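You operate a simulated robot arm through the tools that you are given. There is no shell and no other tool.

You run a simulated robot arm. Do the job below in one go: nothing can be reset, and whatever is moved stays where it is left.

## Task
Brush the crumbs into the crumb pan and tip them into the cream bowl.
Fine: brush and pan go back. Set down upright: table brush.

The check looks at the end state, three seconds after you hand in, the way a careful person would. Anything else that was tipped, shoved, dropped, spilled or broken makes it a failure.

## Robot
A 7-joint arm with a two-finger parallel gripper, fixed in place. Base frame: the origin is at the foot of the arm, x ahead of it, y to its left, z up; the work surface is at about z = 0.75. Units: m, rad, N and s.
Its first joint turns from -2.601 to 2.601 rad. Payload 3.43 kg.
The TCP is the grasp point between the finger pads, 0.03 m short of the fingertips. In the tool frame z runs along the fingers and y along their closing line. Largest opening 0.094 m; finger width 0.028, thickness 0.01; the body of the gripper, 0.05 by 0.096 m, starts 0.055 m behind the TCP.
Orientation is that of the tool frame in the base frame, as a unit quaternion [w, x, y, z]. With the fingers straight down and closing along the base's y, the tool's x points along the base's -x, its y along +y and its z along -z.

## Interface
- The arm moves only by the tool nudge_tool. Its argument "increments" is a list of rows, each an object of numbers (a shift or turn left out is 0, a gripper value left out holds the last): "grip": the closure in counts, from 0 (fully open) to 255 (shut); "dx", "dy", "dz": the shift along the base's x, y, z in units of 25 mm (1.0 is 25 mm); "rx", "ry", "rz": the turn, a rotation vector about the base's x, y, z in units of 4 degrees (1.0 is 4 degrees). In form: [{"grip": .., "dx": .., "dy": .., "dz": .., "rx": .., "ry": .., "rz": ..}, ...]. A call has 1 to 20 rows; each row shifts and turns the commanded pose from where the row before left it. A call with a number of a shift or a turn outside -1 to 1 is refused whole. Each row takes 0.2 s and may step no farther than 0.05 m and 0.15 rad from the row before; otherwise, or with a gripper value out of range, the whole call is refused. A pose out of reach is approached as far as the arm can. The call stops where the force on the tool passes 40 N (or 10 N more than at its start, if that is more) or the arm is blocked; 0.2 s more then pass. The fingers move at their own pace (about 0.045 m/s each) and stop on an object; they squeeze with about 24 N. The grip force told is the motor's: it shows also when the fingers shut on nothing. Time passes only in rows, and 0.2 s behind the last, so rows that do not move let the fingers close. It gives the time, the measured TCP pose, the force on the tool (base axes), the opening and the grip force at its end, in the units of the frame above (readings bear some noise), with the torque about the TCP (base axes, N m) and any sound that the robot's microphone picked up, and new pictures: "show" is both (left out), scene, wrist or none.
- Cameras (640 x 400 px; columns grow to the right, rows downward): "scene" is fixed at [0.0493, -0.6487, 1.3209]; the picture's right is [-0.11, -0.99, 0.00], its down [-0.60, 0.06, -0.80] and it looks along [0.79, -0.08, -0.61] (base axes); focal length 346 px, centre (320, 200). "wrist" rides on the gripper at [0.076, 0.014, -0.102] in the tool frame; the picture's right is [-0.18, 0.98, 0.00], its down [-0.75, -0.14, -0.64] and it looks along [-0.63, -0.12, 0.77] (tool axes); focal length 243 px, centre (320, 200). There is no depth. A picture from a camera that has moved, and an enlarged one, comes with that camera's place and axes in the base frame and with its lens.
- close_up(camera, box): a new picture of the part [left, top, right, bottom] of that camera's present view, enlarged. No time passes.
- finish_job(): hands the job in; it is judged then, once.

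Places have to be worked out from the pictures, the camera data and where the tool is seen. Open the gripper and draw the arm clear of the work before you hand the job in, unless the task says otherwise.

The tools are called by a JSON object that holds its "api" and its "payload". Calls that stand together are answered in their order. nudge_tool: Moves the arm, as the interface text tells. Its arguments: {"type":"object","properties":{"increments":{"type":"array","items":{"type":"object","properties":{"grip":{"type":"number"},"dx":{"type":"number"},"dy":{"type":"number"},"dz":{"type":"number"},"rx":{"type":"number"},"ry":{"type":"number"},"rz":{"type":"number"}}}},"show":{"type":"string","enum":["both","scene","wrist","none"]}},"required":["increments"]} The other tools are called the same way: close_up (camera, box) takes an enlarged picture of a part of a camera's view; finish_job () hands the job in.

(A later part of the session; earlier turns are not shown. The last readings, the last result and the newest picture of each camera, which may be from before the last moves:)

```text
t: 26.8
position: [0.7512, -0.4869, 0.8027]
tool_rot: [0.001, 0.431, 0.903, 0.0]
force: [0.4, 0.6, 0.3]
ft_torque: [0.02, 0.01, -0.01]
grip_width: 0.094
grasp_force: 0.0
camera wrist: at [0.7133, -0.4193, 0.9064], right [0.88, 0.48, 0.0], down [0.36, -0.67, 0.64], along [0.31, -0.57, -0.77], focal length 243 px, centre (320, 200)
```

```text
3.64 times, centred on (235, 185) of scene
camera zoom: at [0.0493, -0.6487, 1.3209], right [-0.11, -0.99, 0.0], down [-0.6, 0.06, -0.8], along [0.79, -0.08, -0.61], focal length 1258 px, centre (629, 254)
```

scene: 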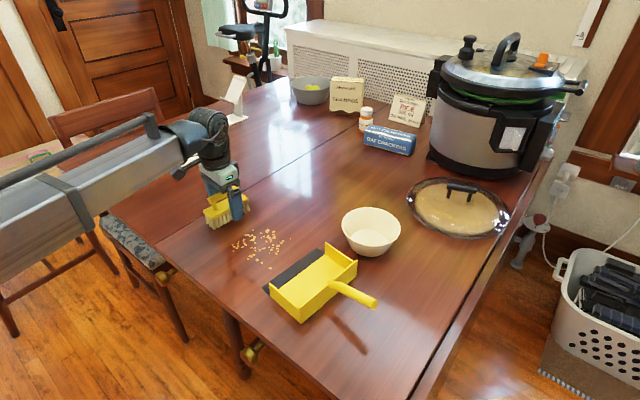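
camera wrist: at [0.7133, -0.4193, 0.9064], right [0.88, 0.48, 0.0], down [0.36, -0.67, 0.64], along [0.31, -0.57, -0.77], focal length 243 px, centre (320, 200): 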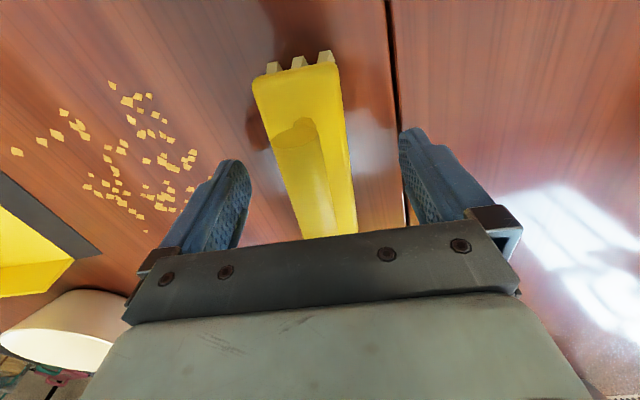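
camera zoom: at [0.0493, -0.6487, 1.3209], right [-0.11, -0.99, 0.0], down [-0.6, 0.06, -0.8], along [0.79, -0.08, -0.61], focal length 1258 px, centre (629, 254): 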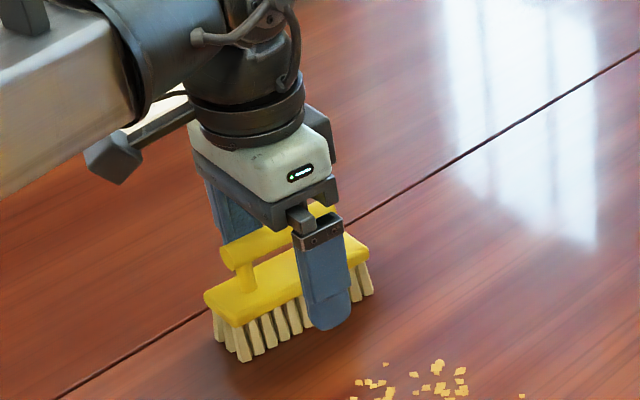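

Well aligned. I'll lower another 15 mm and close on the block's flat sides.

{"api": "nudge_tool", "payload": {"increments": [{"dz": -0.3}, {"dz": -0.3}, {"grip": 255}, {}, {}, {}, {}, {}, {}], "show": "both"}}

{"api": "close_up", "payload": {"camera": "scene", "box": [185, 130, 285, 240]}}

```text
t: 28.8
position: [0.7519, -0.4878, 0.7884]
tool_rot: [-0.001, 0.431, 0.902, 0.0]
force: [-0.4, -0.8, -0.6]
ft_torque: [0.0, 0.01, 0.02]
grip_width: 0.0439
grasp_force: 23.5
camera wrist: at [0.7137, -0.4194, 0.8915], right [0.88, 0.48, 0.0], down [0.36, -0.67, 0.64], along [0.31, -0.57, -0.77], focal length 243 px, centre (320, 200)
```

scene: 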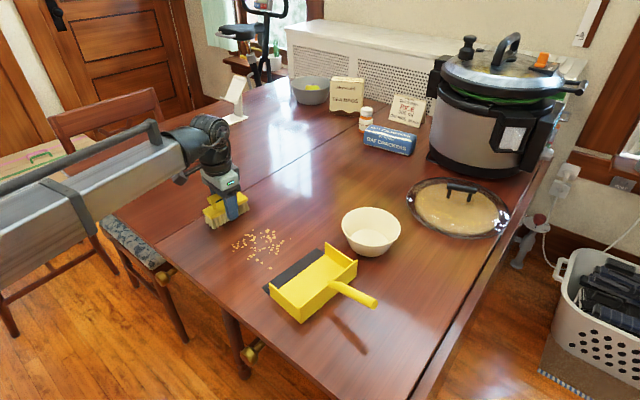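
wrist: 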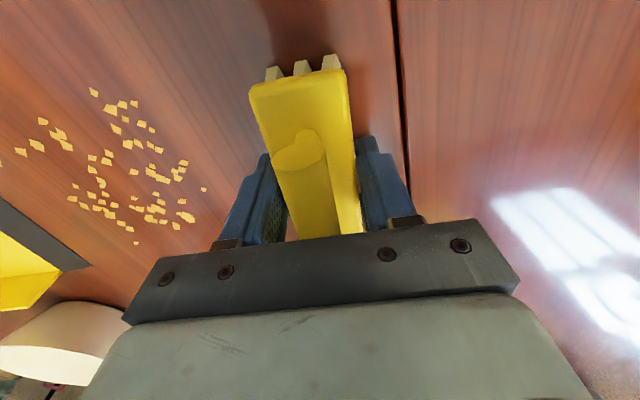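

```text
3.64 times, centred on (235, 185) of scene
camera zoom: at [0.0493, -0.6487, 1.3209], right [-0.11, -0.99, 0.0], down [-0.6, 0.06, -0.8], along [0.79, -0.08, -0.61], focal length 1258 px, centre (629, 254)
```

zoom: 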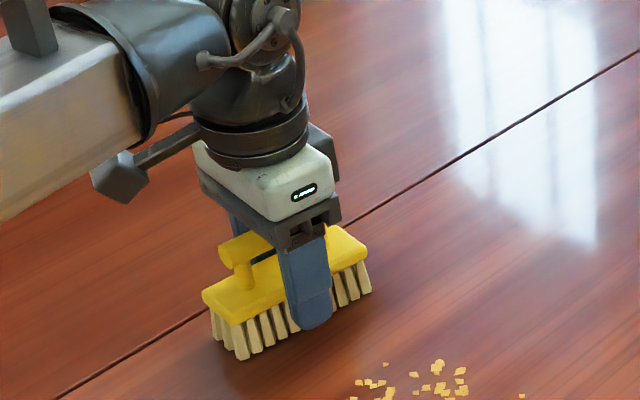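

Solid grip on the flat block (44 mm, 24 N) with the bristles resting on the table. I'll lift by half a millimetre, shift 2 cm to the near side and check for contact force.

{"api": "nudge_tool", "payload": {"increments": [{"dz": 0.02}, {"dx": -0.28, "dy": 0.34}, {"dx": -0.28, "dy": 0.34}, {}], "show": "none"}}

```text
t: 29.8
position: [0.7365, -0.4708, 0.7893]
tool_rot: [0.0, 0.431, 0.903, -0.001]
force: [-0.3, 0.9, 0.8]
ft_torque: [-0.02, -0.01, 0.01]
grip_width: 0.0442
grasp_force: 24.2
```

Practically no contact force. I'll sweep slowly toward the lip and stop about 3 cm short to inspect.

{"api": "nudge_tool", "payload": {"increments": [{"dx": -0.3685, "dy": -0.3395}, {"dx": -0.3685, "dy": -0.3395}, {"dx": -0.3685, "dy": -0.3395}, {"dx": -0.3685, "dy": -0.3395}, {"dx": -0.3685, "dy": -0.3395}, {"dx": -0.3685, "dy": -0.3395}, {"dx": -0.3685, "dy": -0.3395}, {"dx": -0.3685, "dy": -0.3395}, {"dx": -0.3685, "dy": -0.3395}, {"dx": -0.3685, "dy": -0.3395}, {"dx": -0.3685, "dy": -0.3395}, {}], "show": "both"}}

{"api": "close_up", "payload": {"camera": "scene", "box": [200, 170, 360, 310]}}

{"api": "close_up", "payload": {"camera": "wrist", "box": [140, 0, 460, 250]}}

```text
t: 32.4
position: [0.6358, -0.5631, 0.7891]
tool_rot: [0.0, 0.431, 0.902, 0.0]
force: [0.7, -0.5, 0.0]
ft_torque: [0.04, -0.02, 0.02]
grip_width: 0.0438
grasp_force: 24.3
camera wrist: at [0.5969, -0.496, 0.8935], right [0.88, 0.48, 0.0], down [0.36, -0.67, 0.64], along [0.31, -0.57, -0.77], focal length 243 px, centre (320, 200)
```

scene: 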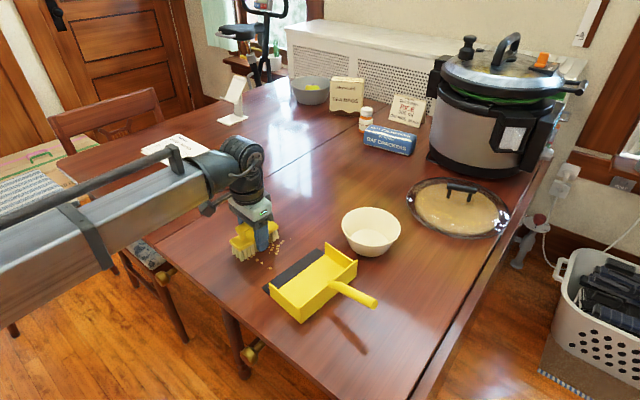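
wrist: 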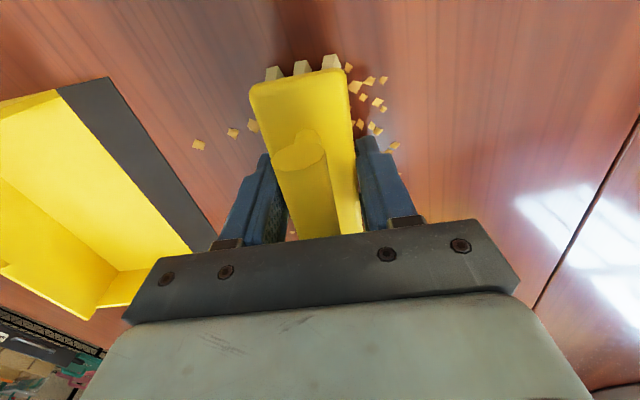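

```text
2.86 times, centred on (280, 240) of scene
camera zoom: at [0.0493, -0.6487, 1.3209], right [-0.11, -0.99, 0.0], down [-0.6, 0.06, -0.8], along [0.79, -0.08, -0.61], focal length 988 px, centre (434, 86)
```

zoom: 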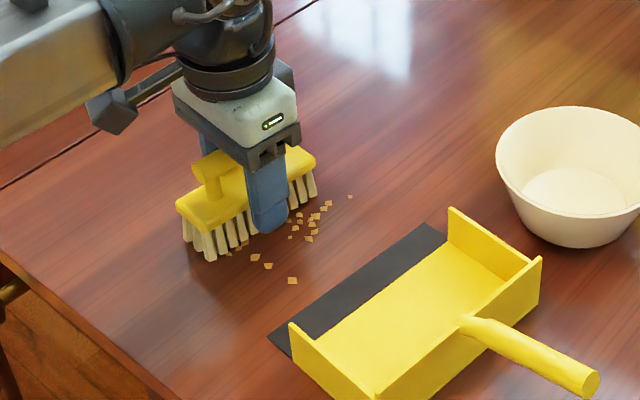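

```text
1.60 times, centred on (300, 125) of wrist
camera zoom: at [0.5969, -0.496, 0.8935], right [0.88, 0.48, 0.0], down [0.36, -0.67, 0.64], along [0.31, -0.57, -0.77], focal length 388 px, centre (352, 320)
```

zoom: 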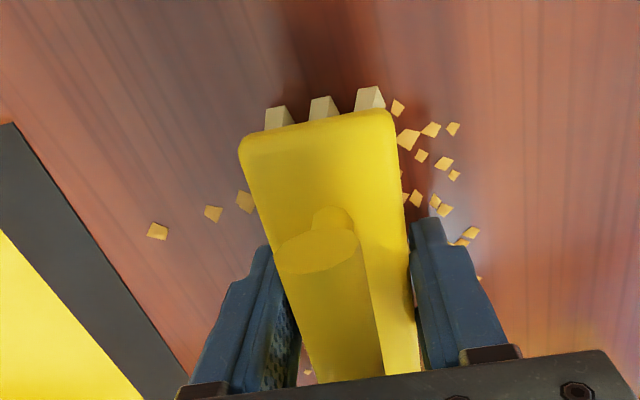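

The crumbs haven't moved: the bristles are skimming above these thin crumbs. I'll lower in fine steps here to find where firm contact really begins.

{"api": "nudge_tool", "payload": {"increments": [{"dz": -0.03}, {}, {}], "show": "none"}}

{"api": "close_up", "payload": {"camera": "scene", "box": [230, 210, 300, 280]}}

```text
t: 33.2
position: [0.6357, -0.5633, 0.7892]
tool_rot: [0.0, 0.43, 0.903, 0.0]
force: [0.2, -0.6, 0.4]
ft_torque: [0.0, -0.04, -0.01]
grip_width: 0.0443
grasp_force: 24.2
```

```text
5.71 times, centred on (265, 245) of scene
camera zoom: at [0.0493, -0.6487, 1.3209], right [-0.11, -0.99, 0.0], down [-0.6, 0.06, -0.8], along [0.79, -0.08, -0.61], focal length 1976 px, centre (634, -57)
```

zoom: 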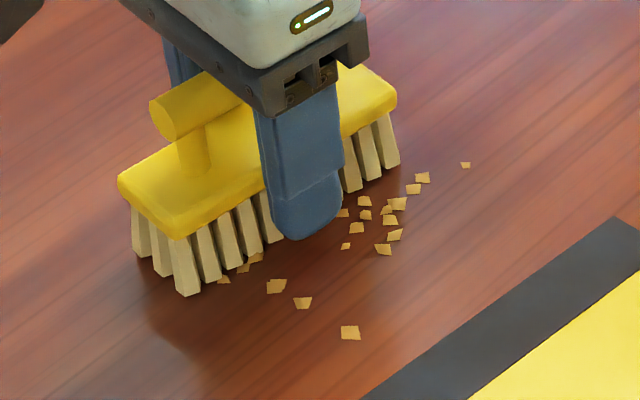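

{"api": "nudge_tool", "payload": {"increments": [{"dz": -0.04}, {}, {}], "show": "none"}}

```text
t: 34.0
position: [0.634, -0.5652, 0.7874]
tool_rot: [0.0, 0.431, 0.903, -0.001]
force: [-1.1, 0.4, 3.0]
ft_torque: [0.02, 0.02, 0.0]
grip_width: 0.0441
grasp_force: 24.0
```

Light contact now (3 N). I'll test with a short push at this height to see whether the crumbs move.

{"api": "nudge_tool", "payload": {"increments": [{"dz": -0.02}, {"dx": -0.3885, "dy": -0.3145}, {"dx": -0.3885, "dy": -0.3145}, {}], "show": "both"}}

{"api": "close_up", "payload": {"camera": "scene", "box": [230, 210, 300, 280]}}

{"api": "close_up", "payload": {"camera": "wrist", "box": [140, 0, 460, 250]}}

```text
t: 35.0
position: [0.6179, -0.5804, 0.7872]
tool_rot: [0.002, 0.431, 0.903, 0.0]
force: [3.9, 2.6, 9.2]
ft_torque: [0.15, 0.02, -0.07]
grip_width: 0.0438
grasp_force: 23.7
camera wrist: at [0.5788, -0.5122, 0.8914], right [0.88, 0.48, 0.0], down [0.36, -0.67, 0.64], along [0.31, -0.57, -0.77], focal length 243 px, centre (320, 200)
```

scene: 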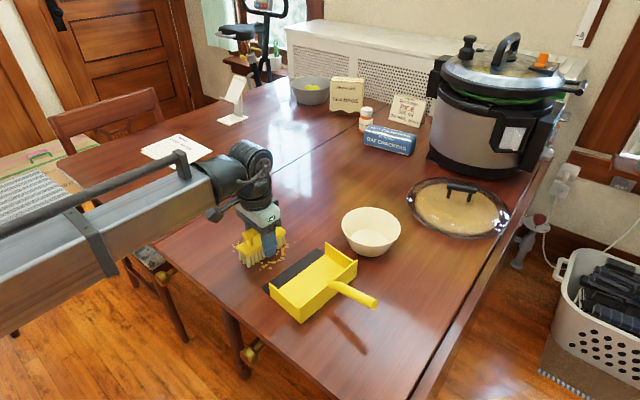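
wrist: 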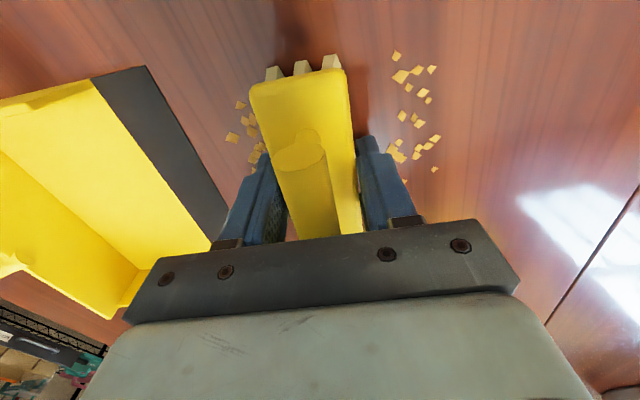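

```text
5.71 times, centred on (265, 245) of scene
camera zoom: at [0.0493, -0.6487, 1.3209], right [-0.11, -0.99, 0.0], down [-0.6, 0.06, -0.8], along [0.79, -0.08, -0.61], focal length 1976 px, centre (634, -57)
```

zoom: 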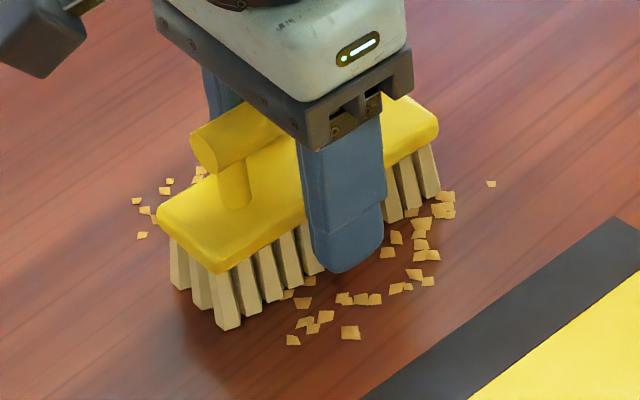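

```text
1.60 times, centred on (300, 125) of wrist
camera zoom: at [0.5788, -0.5122, 0.8914], right [0.88, 0.48, 0.0], down [0.36, -0.67, 0.64], along [0.31, -0.57, -0.77], focal length 388 px, centre (352, 320)
```

zoom: 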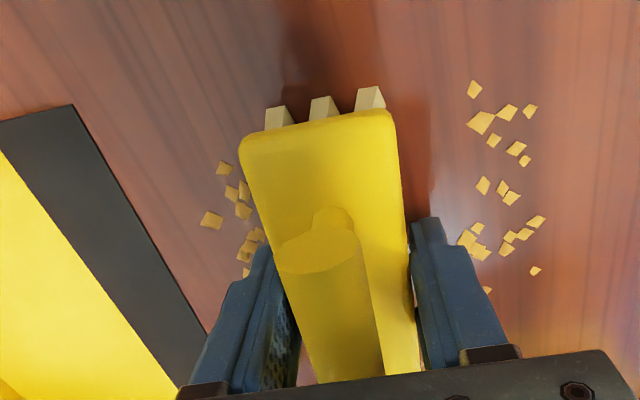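

With about 9 N of contact the crumbs get swept along nicely. Before going on, I'll look closely at the lip to judge its thickness.

{"api": "close_up", "payload": {"camera": "wrist", "box": [80, 50, 240, 210]}}

{"api": "close_up", "payload": {"camera": "scene", "box": [255, 255, 315, 315]}}

{"api": "close_up", "payload": {"camera": "scene", "box": [300, 230, 365, 285]}}

```text
2.50 times, centred on (160, 130) of wrist
camera zoom: at [0.5788, -0.5122, 0.8914], right [0.88, 0.48, 0.0], down [0.36, -0.67, 0.64], along [0.31, -0.57, -0.77], focal length 606 px, centre (720, 375)
```

zoom: 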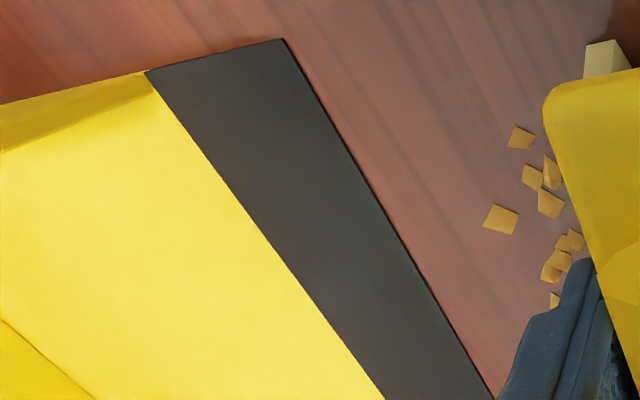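

```text
6.67 times, centred on (285, 285) of scene
camera zoom: at [0.0493, -0.6487, 1.3209], right [-0.11, -0.99, 0.0], down [-0.6, 0.06, -0.8], along [0.79, -0.08, -0.61], focal length 2306 px, centre (553, -367)
```

zoom: 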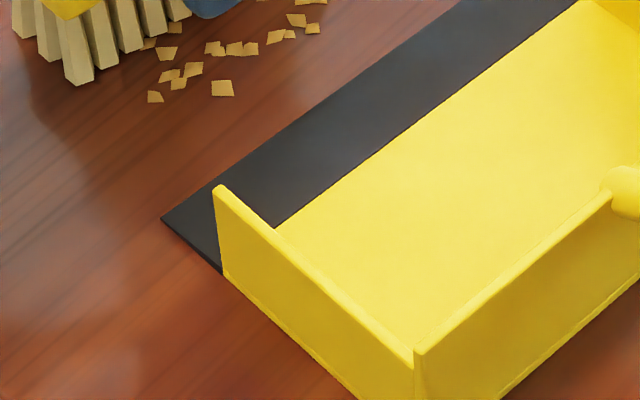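

```text
7.27 times, centred on (332, 258) of scene
camera zoom: at [0.0493, -0.6487, 1.3209], right [-0.11, -0.99, 0.0], down [-0.6, 0.06, -0.8], along [0.79, -0.08, -0.61], focal length 2515 px, centre (229, -218)
```

zoom: 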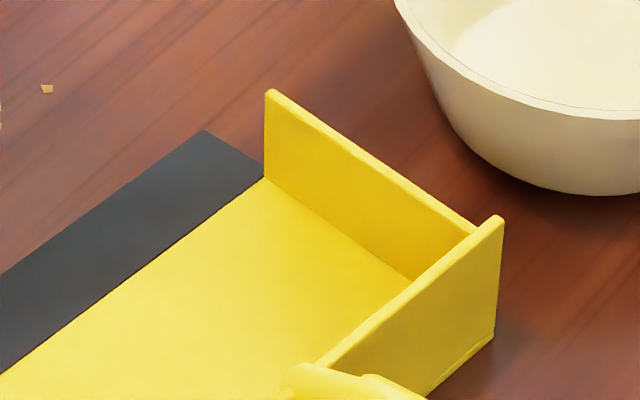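

The lip is a thin wedge, about 1 mm at the front rising to about 3 mm, so the brush can ride up it gradually. First I'll go back behind the remaining crumbs to gather them with the same light contact.

{"api": "nudge_tool", "payload": {"increments": [{"dz": 0.6}, {"dx": 0.665, "dy": 0.582}, {"dx": 0.665, "dy": 0.582}, {"dx": 0.665, "dy": 0.582}, {"dx": 0.665, "dy": 0.582}, {"dx": 0.665, "dy": 0.582}, {"dx": 0.665, "dy": 0.582}, {"dz": -0.3}, {"dz": -0.25}, {}, {}], "show": "both"}}

{"api": "close_up", "payload": {"camera": "wrist", "box": [80, 0, 400, 250]}}

{"api": "close_up", "payload": {"camera": "scene", "box": [200, 170, 340, 300]}}

```text
t: 37.4
position: [0.7153, -0.4922, 0.7889]
tool_rot: [0.002, 0.431, 0.902, -0.001]
force: [-0.6, 2.3, 4.6]
ft_torque: [-0.02, -0.02, -0.08]
grip_width: 0.0439
grasp_force: 23.9
camera wrist: at [0.6772, -0.4246, 0.8914], right [0.88, 0.48, 0.0], down [0.36, -0.67, 0.64], along [0.31, -0.57, -0.77], focal length 243 px, centre (320, 200)
```

scene: 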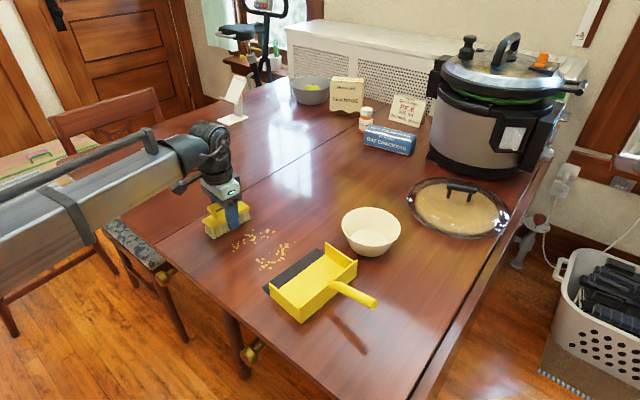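
wrist: 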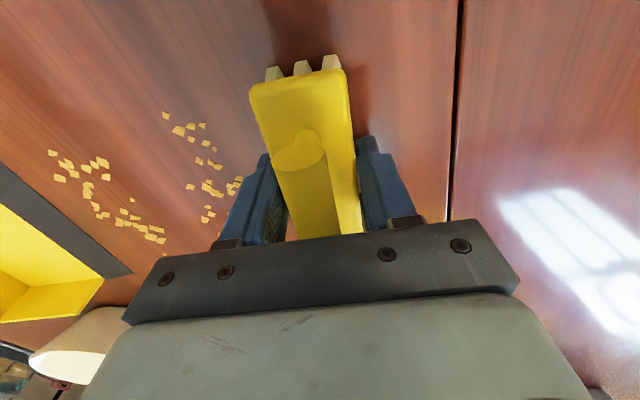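

```text
1.60 times, centred on (240, 125) of wrist
camera zoom: at [0.6772, -0.4246, 0.8914], right [0.88, 0.48, 0.0], down [0.36, -0.67, 0.64], along [0.31, -0.57, -0.77], focal length 388 px, centre (448, 320)
```

zoom: 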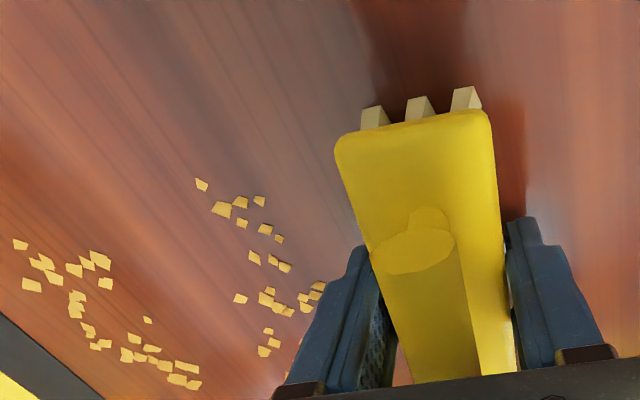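

```text
3.08 times, centred on (270, 235) of scene
camera zoom: at [0.0493, -0.6487, 1.3209], right [-0.11, -0.99, 0.0], down [-0.6, 0.06, -0.8], along [0.79, -0.08, -0.61], focal length 1064 px, centre (474, 92)
```

zoom: 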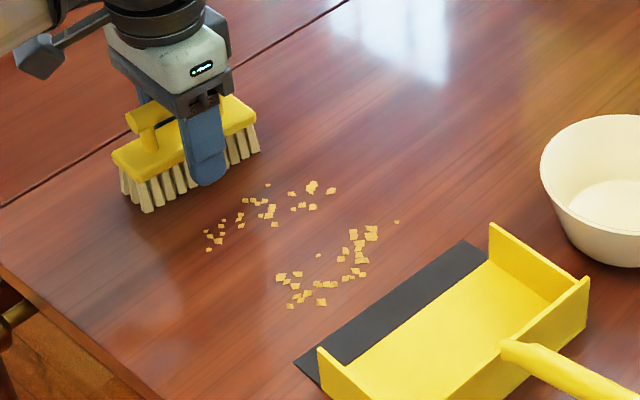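

About 4.6 N of contact here. I'll make a gathering stroke on the near side, angled slightly inward, and stop 8 cm from the lip.

{"api": "nudge_tool", "payload": {"increments": [{"dx": -0.126, "dy": 0.155}, {"dz": -0.015}, {"dx": -0.3635, "dy": -0.3455}, {"dx": -0.3635, "dy": -0.3455}, {"dx": -0.3635, "dy": -0.3455}, {"dx": -0.3635, "dy": -0.3455}, {"dx": -0.3635, "dy": -0.3455}, {"dx": -0.3635, "dy": -0.3455}, {"dx": -0.3635, "dy": -0.3455}, {"dx": -0.3635, "dy": -0.3455}, {"dx": -0.3635, "dy": -0.3455}, {"dx": -0.3635, "dy": -0.3455}, {}], "show": "both"}}

{"api": "close_up", "payload": {"camera": "wrist", "box": [80, 0, 480, 250]}}

{"api": "close_up", "payload": {"camera": "scene", "box": [200, 170, 340, 300]}}

```text
t: 40.2
position: [0.6214, -0.5745, 0.7884]
tool_rot: [0.001, 0.43, 0.903, 0.0]
force: [0.1, 0.7, -0.4]
ft_torque: [0.01, 0.01, -0.04]
grip_width: 0.0442
grasp_force: 23.5
camera wrist: at [0.5836, -0.5072, 0.8915], right [0.88, 0.47, 0.0], down [0.36, -0.67, 0.64], along [0.31, -0.57, -0.77], focal length 243 px, centre (320, 200)
```

scene: 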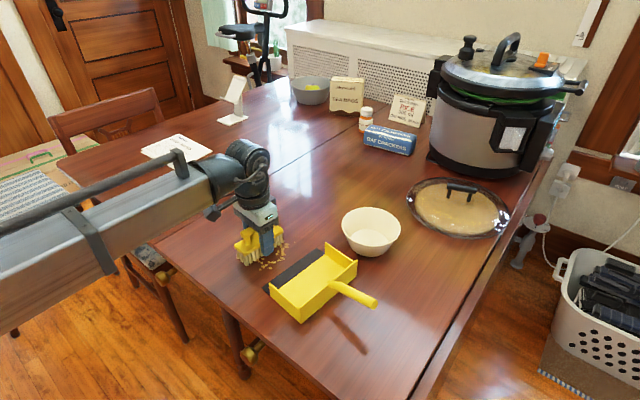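
wrist: 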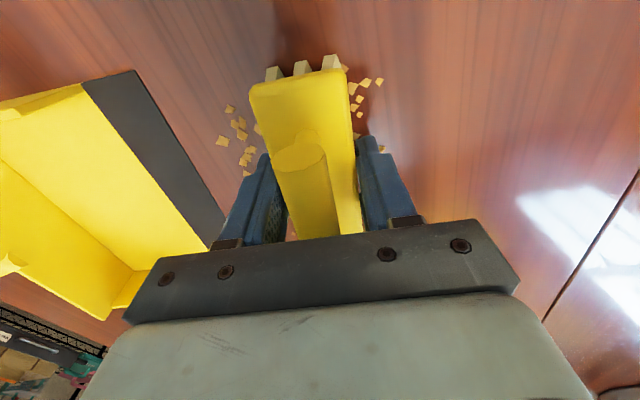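

```text
1.60 times, centred on (280, 125) of wrist
camera zoom: at [0.5836, -0.5072, 0.8915], right [0.88, 0.47, 0.0], down [0.36, -0.67, 0.64], along [0.31, -0.57, -0.77], focal length 388 px, centre (384, 320)
```

zoom: 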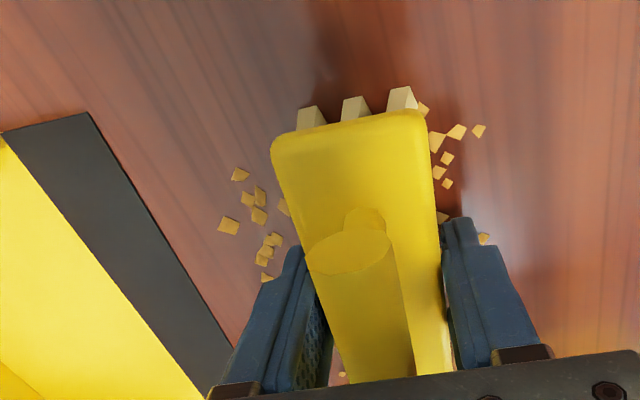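

```text
3.08 times, centred on (270, 235) of scene
camera zoom: at [0.0493, -0.6487, 1.3209], right [-0.11, -0.99, 0.0], down [-0.6, 0.06, -0.8], along [0.79, -0.08, -0.61], focal length 1064 px, centre (474, 92)
```

zoom: 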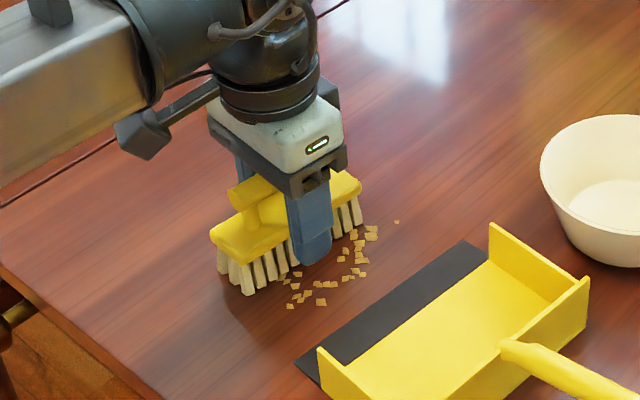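

Contact was lost along the way: the arm rises about 1 mm relative to the table as it nears the pan. I'll repeat the stroke with a small compensating downward slope to keep light pressure.

{"api": "nudge_tool", "payload": {"increments": [{"dz": 0.6}, {"dx": 0.665, "dy": 0.64}, {"dx": 0.665, "dy": 0.64}, {"dx": 0.665, "dy": 0.64}, {"dx": 0.665, "dy": 0.64}, {"dx": 0.665, "dy": 0.64}, {"dz": -0.3}, {"dz": -0.305}, {}, {"dx": -0.3635, "dy": -0.3455, "dz": -0.005}, {"dx": -0.3635, "dy": -0.3455, "dz": -0.005}, {"dx": -0.3635, "dy": -0.3455, "dz": -0.005}, {"dx": -0.3635, "dy": -0.3455, "dz": -0.005}, {"dx": -0.3635, "dy": -0.3455, "dz": -0.005}, {"dx": -0.3635, "dy": -0.3455, "dz": -0.005}, {"dx": -0.3635, "dy": -0.3455, "dz": -0.005}, {"dx": -0.3635, "dy": -0.3455, "dz": -0.005}, {"dx": -0.3635, "dy": -0.3455, "dz": -0.005}, {}], "show": "both"}}

{"api": "close_up", "payload": {"camera": "wrist", "box": [80, 0, 480, 250]}}

{"api": "close_up", "payload": {"camera": "scene", "box": [200, 170, 340, 300]}}

```text
t: 44.2
position: [0.6221, -0.5704, 0.7869]
tool_rot: [0.0, 0.43, 0.903, 0.0]
force: [3.5, 3.5, 12.4]
ft_torque: [-0.02, -0.04, -0.02]
grip_width: 0.0441
grasp_force: 24.4
camera wrist: at [0.5847, -0.5031, 0.8907], right [0.88, 0.48, 0.0], down [0.36, -0.67, 0.64], along [0.31, -0.57, -0.77], focal length 243 px, centre (320, 200)
```

scene: 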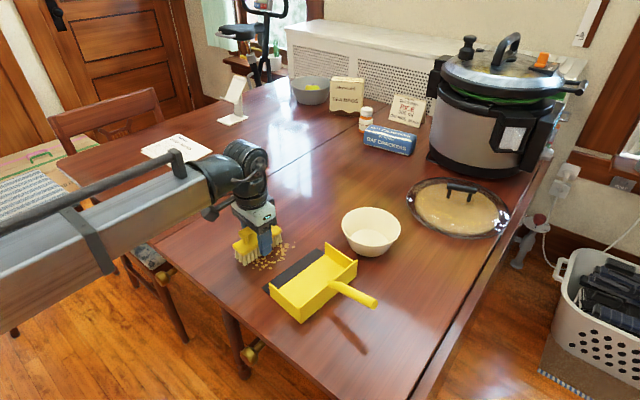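
wrist: 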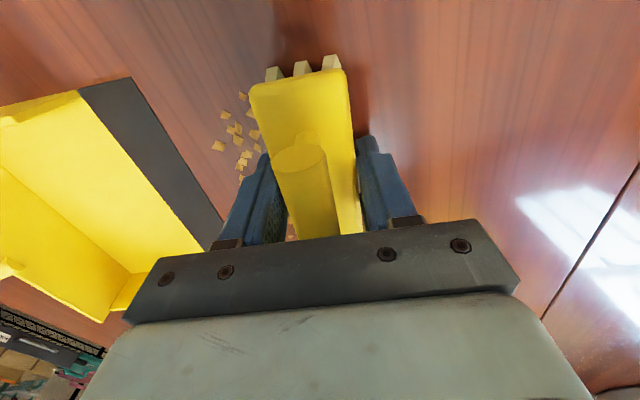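

```text
1.60 times, centred on (280, 125) of wrist
camera zoom: at [0.5847, -0.5031, 0.8907], right [0.88, 0.48, 0.0], down [0.36, -0.67, 0.64], along [0.31, -0.57, -0.77], focal length 388 px, centre (384, 320)
```

zoom: 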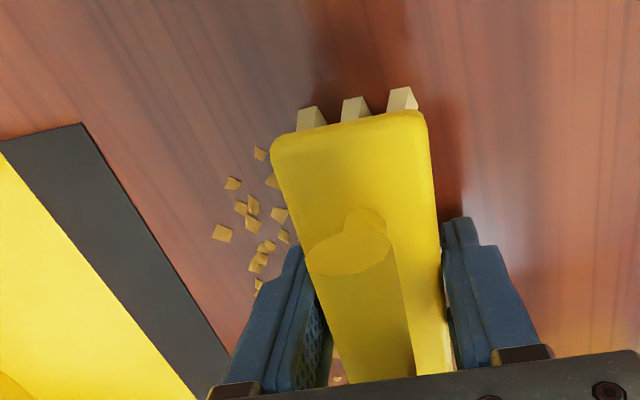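

```text
3.08 times, centred on (270, 235) of scene
camera zoom: at [0.0493, -0.6487, 1.3209], right [-0.11, -0.99, 0.0], down [-0.6, 0.06, -0.8], along [0.79, -0.08, -0.61], focal length 1064 px, centre (474, 92)
```

zoom: 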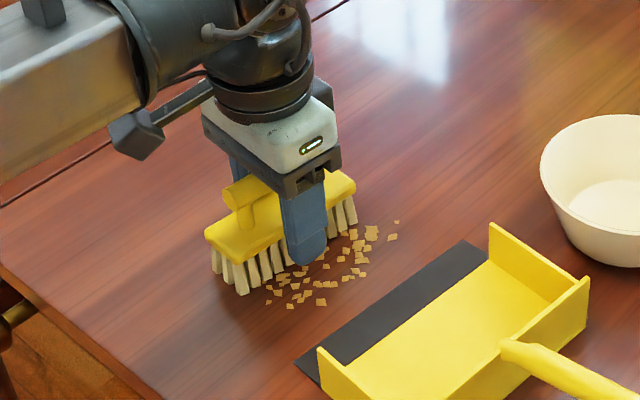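

All the crumbs are now in front of the brush. I'll lift, shift about 3 cm to the far side so the stragglers there are covered, set down lightly and check the force.

{"api": "nudge_tool", "payload": {"increments": [{"dz": 0.6}, {"dx": 0.533, "dy": -0.341}, {"dx": 0.533, "dy": -0.341}, {"dz": -0.35}, {"dz": -0.23}, {}], "show": "both"}}

{"api": "close_up", "payload": {"camera": "wrist", "box": [80, 0, 480, 250]}}

{"api": "close_up", "payload": {"camera": "scene", "box": [220, 190, 340, 300]}}

```text
t: 45.6
position: [0.6488, -0.5896, 0.7878]
tool_rot: [0.0, 0.431, 0.902, 0.001]
force: [0.6, 1.0, 1.4]
ft_torque: [-0.07, -0.05, 0.03]
grip_width: 0.0439
grasp_force: 23.8
camera wrist: at [0.6106, -0.5209, 0.8908], right [0.88, 0.48, 0.0], down [0.36, -0.67, 0.64], along [0.31, -0.57, -0.77], focal length 243 px, centre (320, 200)
```

scene: 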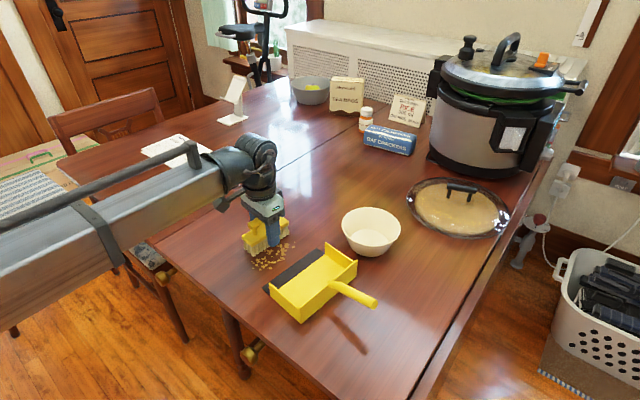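
wrist: 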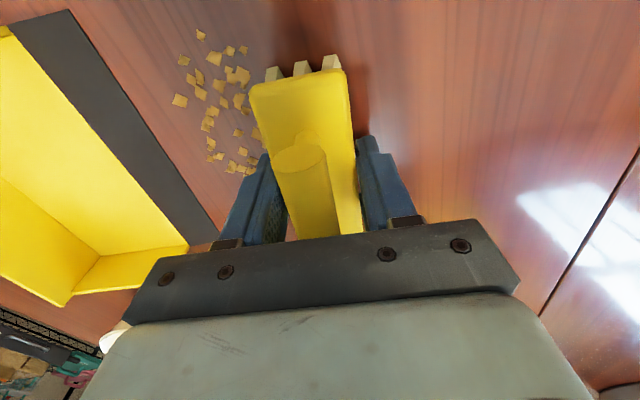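

```text
1.60 times, centred on (280, 125) of wrist
camera zoom: at [0.6106, -0.5209, 0.8908], right [0.88, 0.48, 0.0], down [0.36, -0.67, 0.64], along [0.31, -0.57, -0.77], focal length 388 px, centre (384, 320)
```

zoom: 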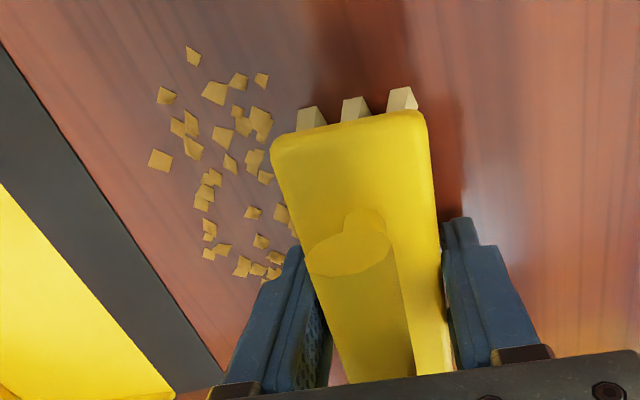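

```text
3.64 times, centred on (280, 245) of scene
camera zoom: at [0.0493, -0.6487, 1.3209], right [-0.11, -0.99, 0.0], down [-0.6, 0.06, -0.8], along [0.79, -0.08, -0.61], focal length 1258 px, centre (466, 36)
```

zoom: 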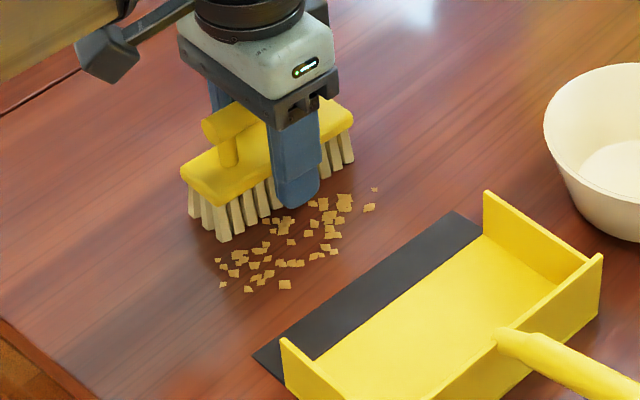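

Only 1.4 N here, so I'll press 0.5 mm more and push this side up to about 3 cm from the lip.

{"api": "nudge_tool", "payload": {"increments": [{"dz": -0.022}, {}, {"dx": -0.3885, "dy": -0.3145, "dz": -0.004}, {"dx": -0.3885, "dy": -0.3145, "dz": -0.004}, {"dx": -0.3885, "dy": -0.3145, "dz": -0.004}, {"dx": -0.3885, "dy": -0.3145, "dz": -0.004}, {}], "show": "both"}}

{"api": "close_up", "payload": {"camera": "wrist", "box": [80, 0, 480, 250]}}

{"api": "close_up", "payload": {"camera": "scene", "box": [220, 190, 340, 300]}}

```text
t: 47.2
position: [0.6094, -0.6205, 0.7885]
tool_rot: [0.0, 0.431, 0.903, 0.0]
force: [0.9, 0.5, -1.0]
ft_torque: [0.02, 0.02, 0.0]
grip_width: 0.0439
grasp_force: 24.0
camera wrist: at [0.5711, -0.5523, 0.8915], right [0.88, 0.48, 0.0], down [0.36, -0.67, 0.64], along [0.31, -0.57, -0.77], focal length 243 px, centre (320, 200)
```

scene: 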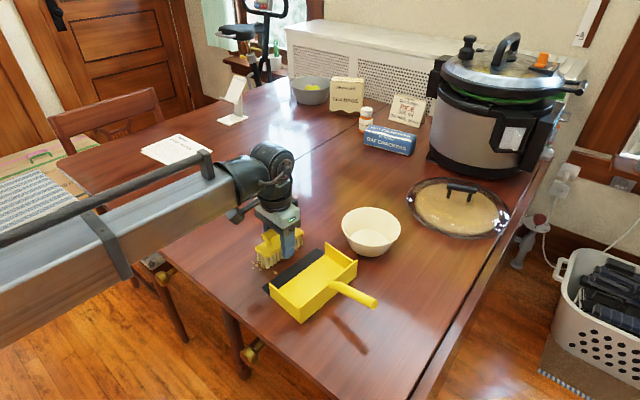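
wrist: 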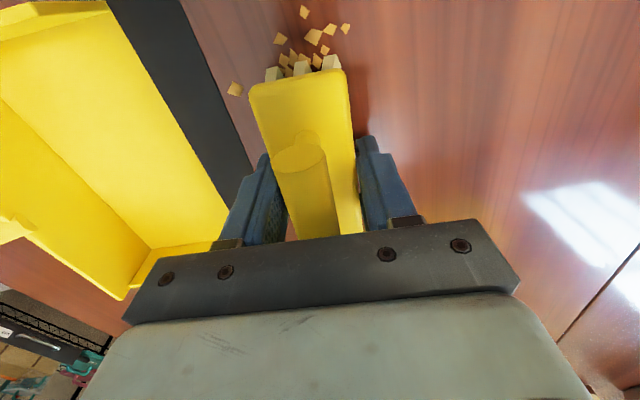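

```text
1.60 times, centred on (280, 125) of wrist
camera zoom: at [0.5711, -0.5523, 0.8915], right [0.88, 0.48, 0.0], down [0.36, -0.67, 0.64], along [0.31, -0.57, -0.77], focal length 388 px, centre (384, 320)
```

zoom: 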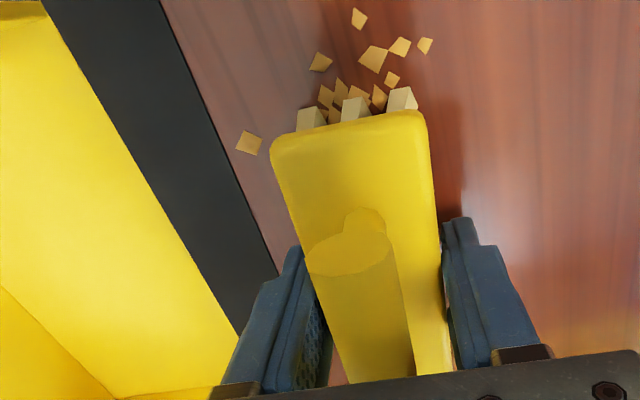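

```text
3.64 times, centred on (280, 245) of scene
camera zoom: at [0.0493, -0.6487, 1.3209], right [-0.11, -0.99, 0.0], down [-0.6, 0.06, -0.8], along [0.79, -0.08, -0.61], focal length 1258 px, centre (466, 36)
```

zoom: 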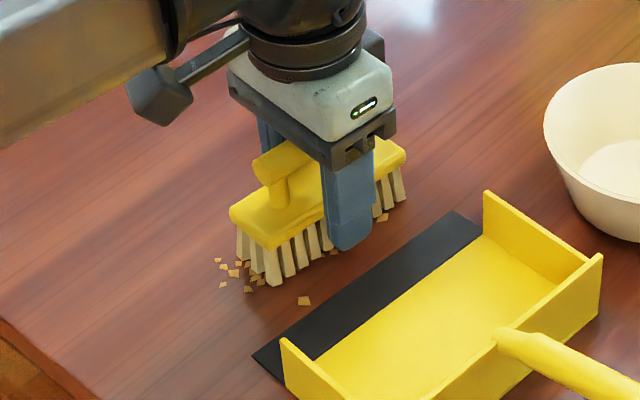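

Contact was lost again at this spot, so some crumbs are under the bristles. I'll lower in small steps here until I feel the table.

{"api": "nudge_tool", "payload": {"increments": [{"dz": -0.03}, {}], "show": "none"}}

```text
t: 47.8
position: [0.6107, -0.6187, 0.787]
tool_rot: [0.001, 0.431, 0.903, -0.001]
force: [-2.1, 0.4, 5.0]
ft_torque: [-0.15, -0.04, -0.03]
grip_width: 0.0441
grasp_force: 24.2
```

Contact found. I'll lift, go back 6 cm behind the crumbs and set down again, checking the force before sweeping.

{"api": "nudge_tool", "payload": {"increments": [{"dz": 0.6}, {"dx": 0.9, "dy": 0.73}, {"dx": 0.96, "dy": 0.78}, {"dz": -0.35}, {"dz": -0.23}, {}, {}], "show": "wrist"}}

{"api": "close_up", "payload": {"camera": "scene", "box": [220, 190, 340, 300]}}

```text
t: 49.4
position: [0.656, -0.5827, 0.7874]
tool_rot: [0.001, 0.431, 0.902, 0.0]
force: [2.1, 1.2, 12.2]
ft_torque: [0.23, 0.17, -0.01]
grip_width: 0.0442
grasp_force: 23.7
camera wrist: at [0.6187, -0.5145, 0.8906], right [0.88, 0.48, 0.0], down [0.36, -0.67, 0.64], along [0.31, -0.57, -0.77], focal length 243 px, centre (320, 200)
```

wrist: 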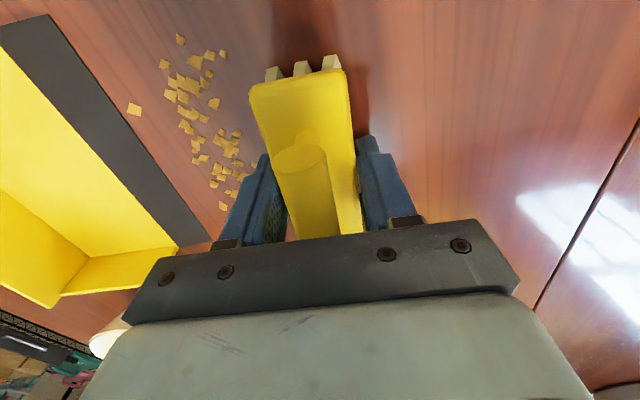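

```text
3.64 times, centred on (280, 245) of scene
camera zoom: at [0.0493, -0.6487, 1.3209], right [-0.11, -0.99, 0.0], down [-0.6, 0.06, -0.8], along [0.79, -0.08, -0.61], focal length 1258 px, centre (466, 36)
```

zoom: 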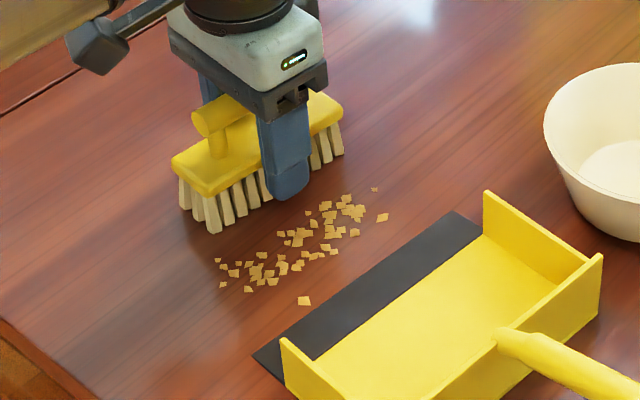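

Good contact here (12 N). Sweeping forward 6 cm with a slightly steeper downward compensation.

{"api": "nudge_tool", "payload": {"increments": [{"dx": -0.3885, "dy": -0.3145, "dz": -0.007}, {"dx": -0.3885, "dy": -0.3145, "dz": -0.008}, {"dx": -0.3885, "dy": -0.3145, "dz": -0.008}, {"dx": -0.3885, "dy": -0.3145, "dz": -0.008}, {"dx": -0.3885, "dy": -0.3145, "dz": -0.008}, {}], "show": "wrist"}}

{"api": "close_up", "payload": {"camera": "scene", "box": [220, 190, 340, 300]}}

{"api": "close_up", "payload": {"camera": "wrist", "box": [80, 0, 480, 250]}}

```text
t: 50.8
position: [0.6091, -0.6215, 0.7854]
tool_rot: [0.001, 0.43, 0.903, 0.0]
force: [4.3, 3.1, 13.5]
ft_torque: [0.0, -0.02, 0.0]
grip_width: 0.0441
grasp_force: 23.4
camera wrist: at [0.5704, -0.5532, 0.8895], right [0.88, 0.48, 0.0], down [0.36, -0.67, 0.64], along [0.31, -0.57, -0.77], focal length 243 px, centre (320, 200)
```

wrist: 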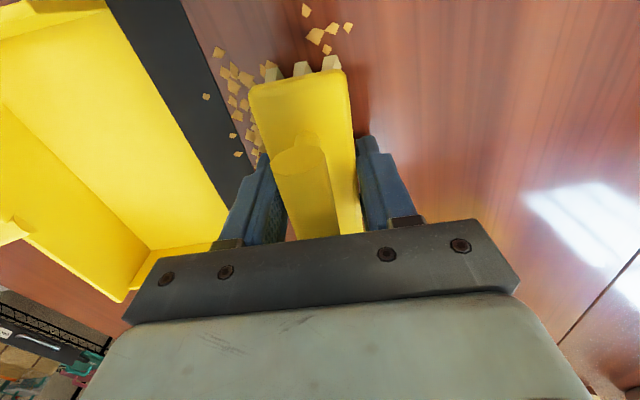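

```text
3.64 times, centred on (280, 245) of scene
camera zoom: at [0.0493, -0.6487, 1.3209], right [-0.11, -0.99, 0.0], down [-0.6, 0.06, -0.8], along [0.79, -0.08, -0.61], focal length 1258 px, centre (466, 36)
```

zoom: 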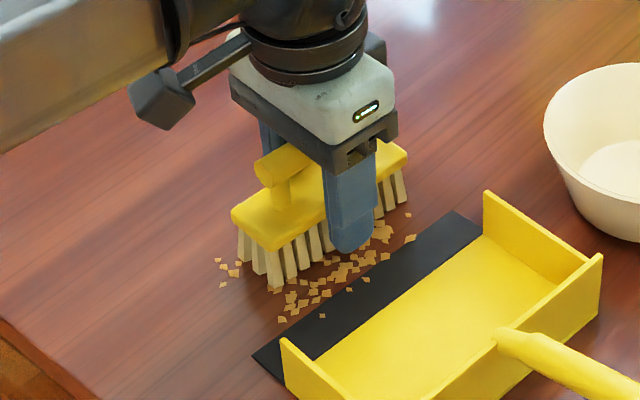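

```text
1.60 times, centred on (280, 125) of wrist
camera zoom: at [0.5704, -0.5532, 0.8895], right [0.88, 0.48, 0.0], down [0.36, -0.67, 0.64], along [0.31, -0.57, -0.77], focal length 388 px, centre (384, 320)
```

zoom: 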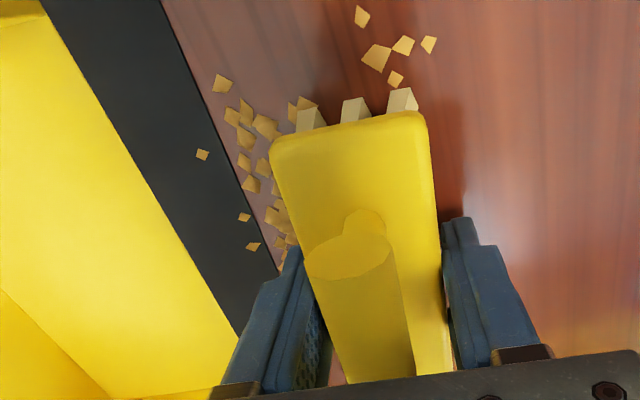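

The crumbs are gathered in a band at the lip, a few already on it; five are left on the near side. I'll go back and pick those up with a stroke on the near side.

{"api": "nudge_tool", "payload": {"increments": [{"dz": 0.6}, {"dx": 0.278, "dy": 0.885}, {"dx": 0.278, "dy": 0.885}, {"dx": 0.278, "dy": 0.885}, {"dz": -0.3}, {"dz": -0.24}, {}, {}], "show": "wrist"}}

{"api": "close_up", "payload": {"camera": "scene", "box": [220, 190, 340, 300]}}

```text
t: 52.6
position: [0.6305, -0.5549, 0.7861]
tool_rot: [0.0, 0.431, 0.902, -0.001]
force: [-0.4, -0.5, -2.1]
ft_torque: [0.01, 0.03, 0.03]
grip_width: 0.0439
grasp_force: 24.5
camera wrist: at [0.5915, -0.4872, 0.8907], right [0.88, 0.48, 0.0], down [0.36, -0.67, 0.64], along [0.31, -0.57, -0.77], focal length 243 px, centre (320, 200)
```

wrist: 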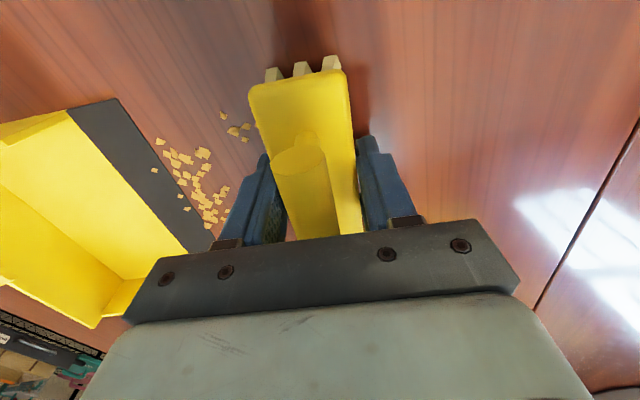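

```text
3.64 times, centred on (280, 245) of scene
camera zoom: at [0.0493, -0.6487, 1.3209], right [-0.11, -0.99, 0.0], down [-0.6, 0.06, -0.8], along [0.79, -0.08, -0.61], focal length 1258 px, centre (466, 36)
```

zoom: 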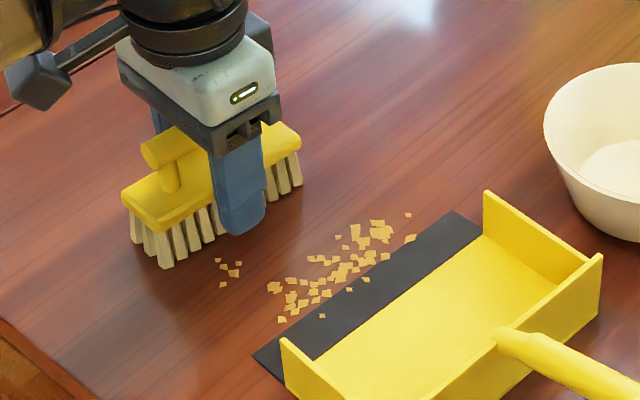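

{"api": "nudge_tool", "payload": {"increments": [{"dz": -0.03}, {}], "show": "none"}}

```text
t: 53.2
position: [0.6281, -0.5538, 0.7856]
tool_rot: [0.0, 0.431, 0.902, 0.0]
force: [0.6, 0.5, -0.5]
ft_torque: [-0.03, -0.05, 0.01]
grip_width: 0.044
grasp_force: 24.1
```

{"api": "nudge_tool", "payload": {"increments": [{"dz": -0.03}, {}], "show": "none"}}

```text
t: 53.8
position: [0.6296, -0.5548, 0.7859]
tool_rot: [0.001, 0.431, 0.902, -0.001]
force: [1.9, -0.3, 12.2]
ft_torque: [0.18, 0.12, 0.03]
grip_width: 0.0439
grasp_force: 23.9
```

Contact again (12 N). I'll sweep the near-side crumbs forward to the lip band.

{"api": "nudge_tool", "payload": {"increments": [{"dx": -0.3585, "dy": -0.3515, "dz": -0.006}, {"dx": -0.3585, "dy": -0.3515, "dz": -0.007}, {"dx": -0.3585, "dy": -0.3515, "dz": -0.008}, {"dx": -0.3585, "dy": -0.3515, "dz": -0.008}, {"dx": -0.3585, "dy": -0.3515, "dz": -0.008}, {}], "show": "wrist"}}

{"api": "close_up", "payload": {"camera": "scene", "box": [220, 190, 340, 300]}}

{"api": "close_up", "payload": {"camera": "wrist", "box": [80, 0, 480, 250]}}

```text
t: 55.2
position: [0.5835, -0.6003, 0.7857]
tool_rot: [0.001, 0.43, 0.903, 0.0]
force: [3.1, 3.9, 13.6]
ft_torque: [0.0, -0.01, 0.04]
grip_width: 0.0441
grasp_force: 24.2
camera wrist: at [0.5463, -0.5321, 0.8881], right [0.88, 0.48, 0.0], down [0.36, -0.67, 0.64], along [0.31, -0.57, -0.77], focal length 243 px, centre (320, 200)
```

wrist: 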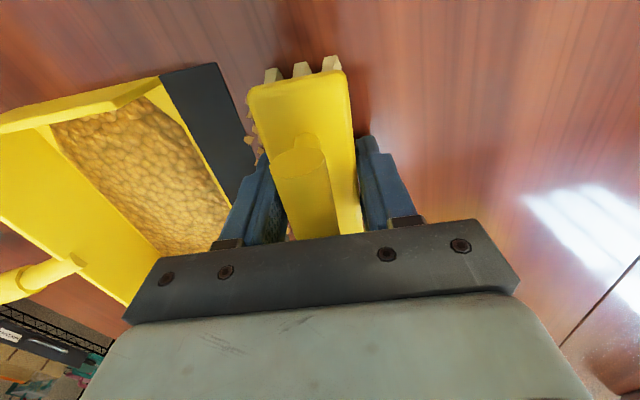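

```text
3.64 times, centred on (280, 245) of scene
camera zoom: at [0.0493, -0.6487, 1.3209], right [-0.11, -0.99, 0.0], down [-0.6, 0.06, -0.8], along [0.79, -0.08, -0.61], focal length 1258 px, centre (466, 36)
```

zoom: 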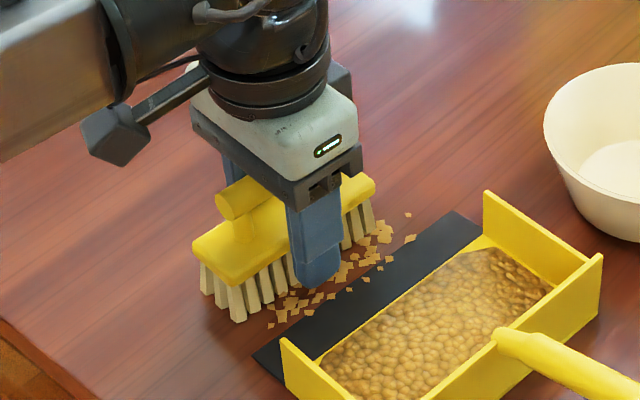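

```text
1.60 times, centred on (280, 125) of wrist
camera zoom: at [0.5463, -0.5321, 0.8881], right [0.88, 0.48, 0.0], down [0.36, -0.67, 0.64], along [0.31, -0.57, -0.77], focal length 388 px, centre (384, 320)
```

zoom: 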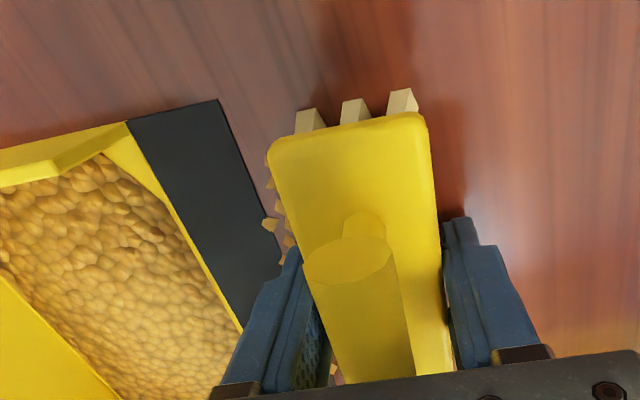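

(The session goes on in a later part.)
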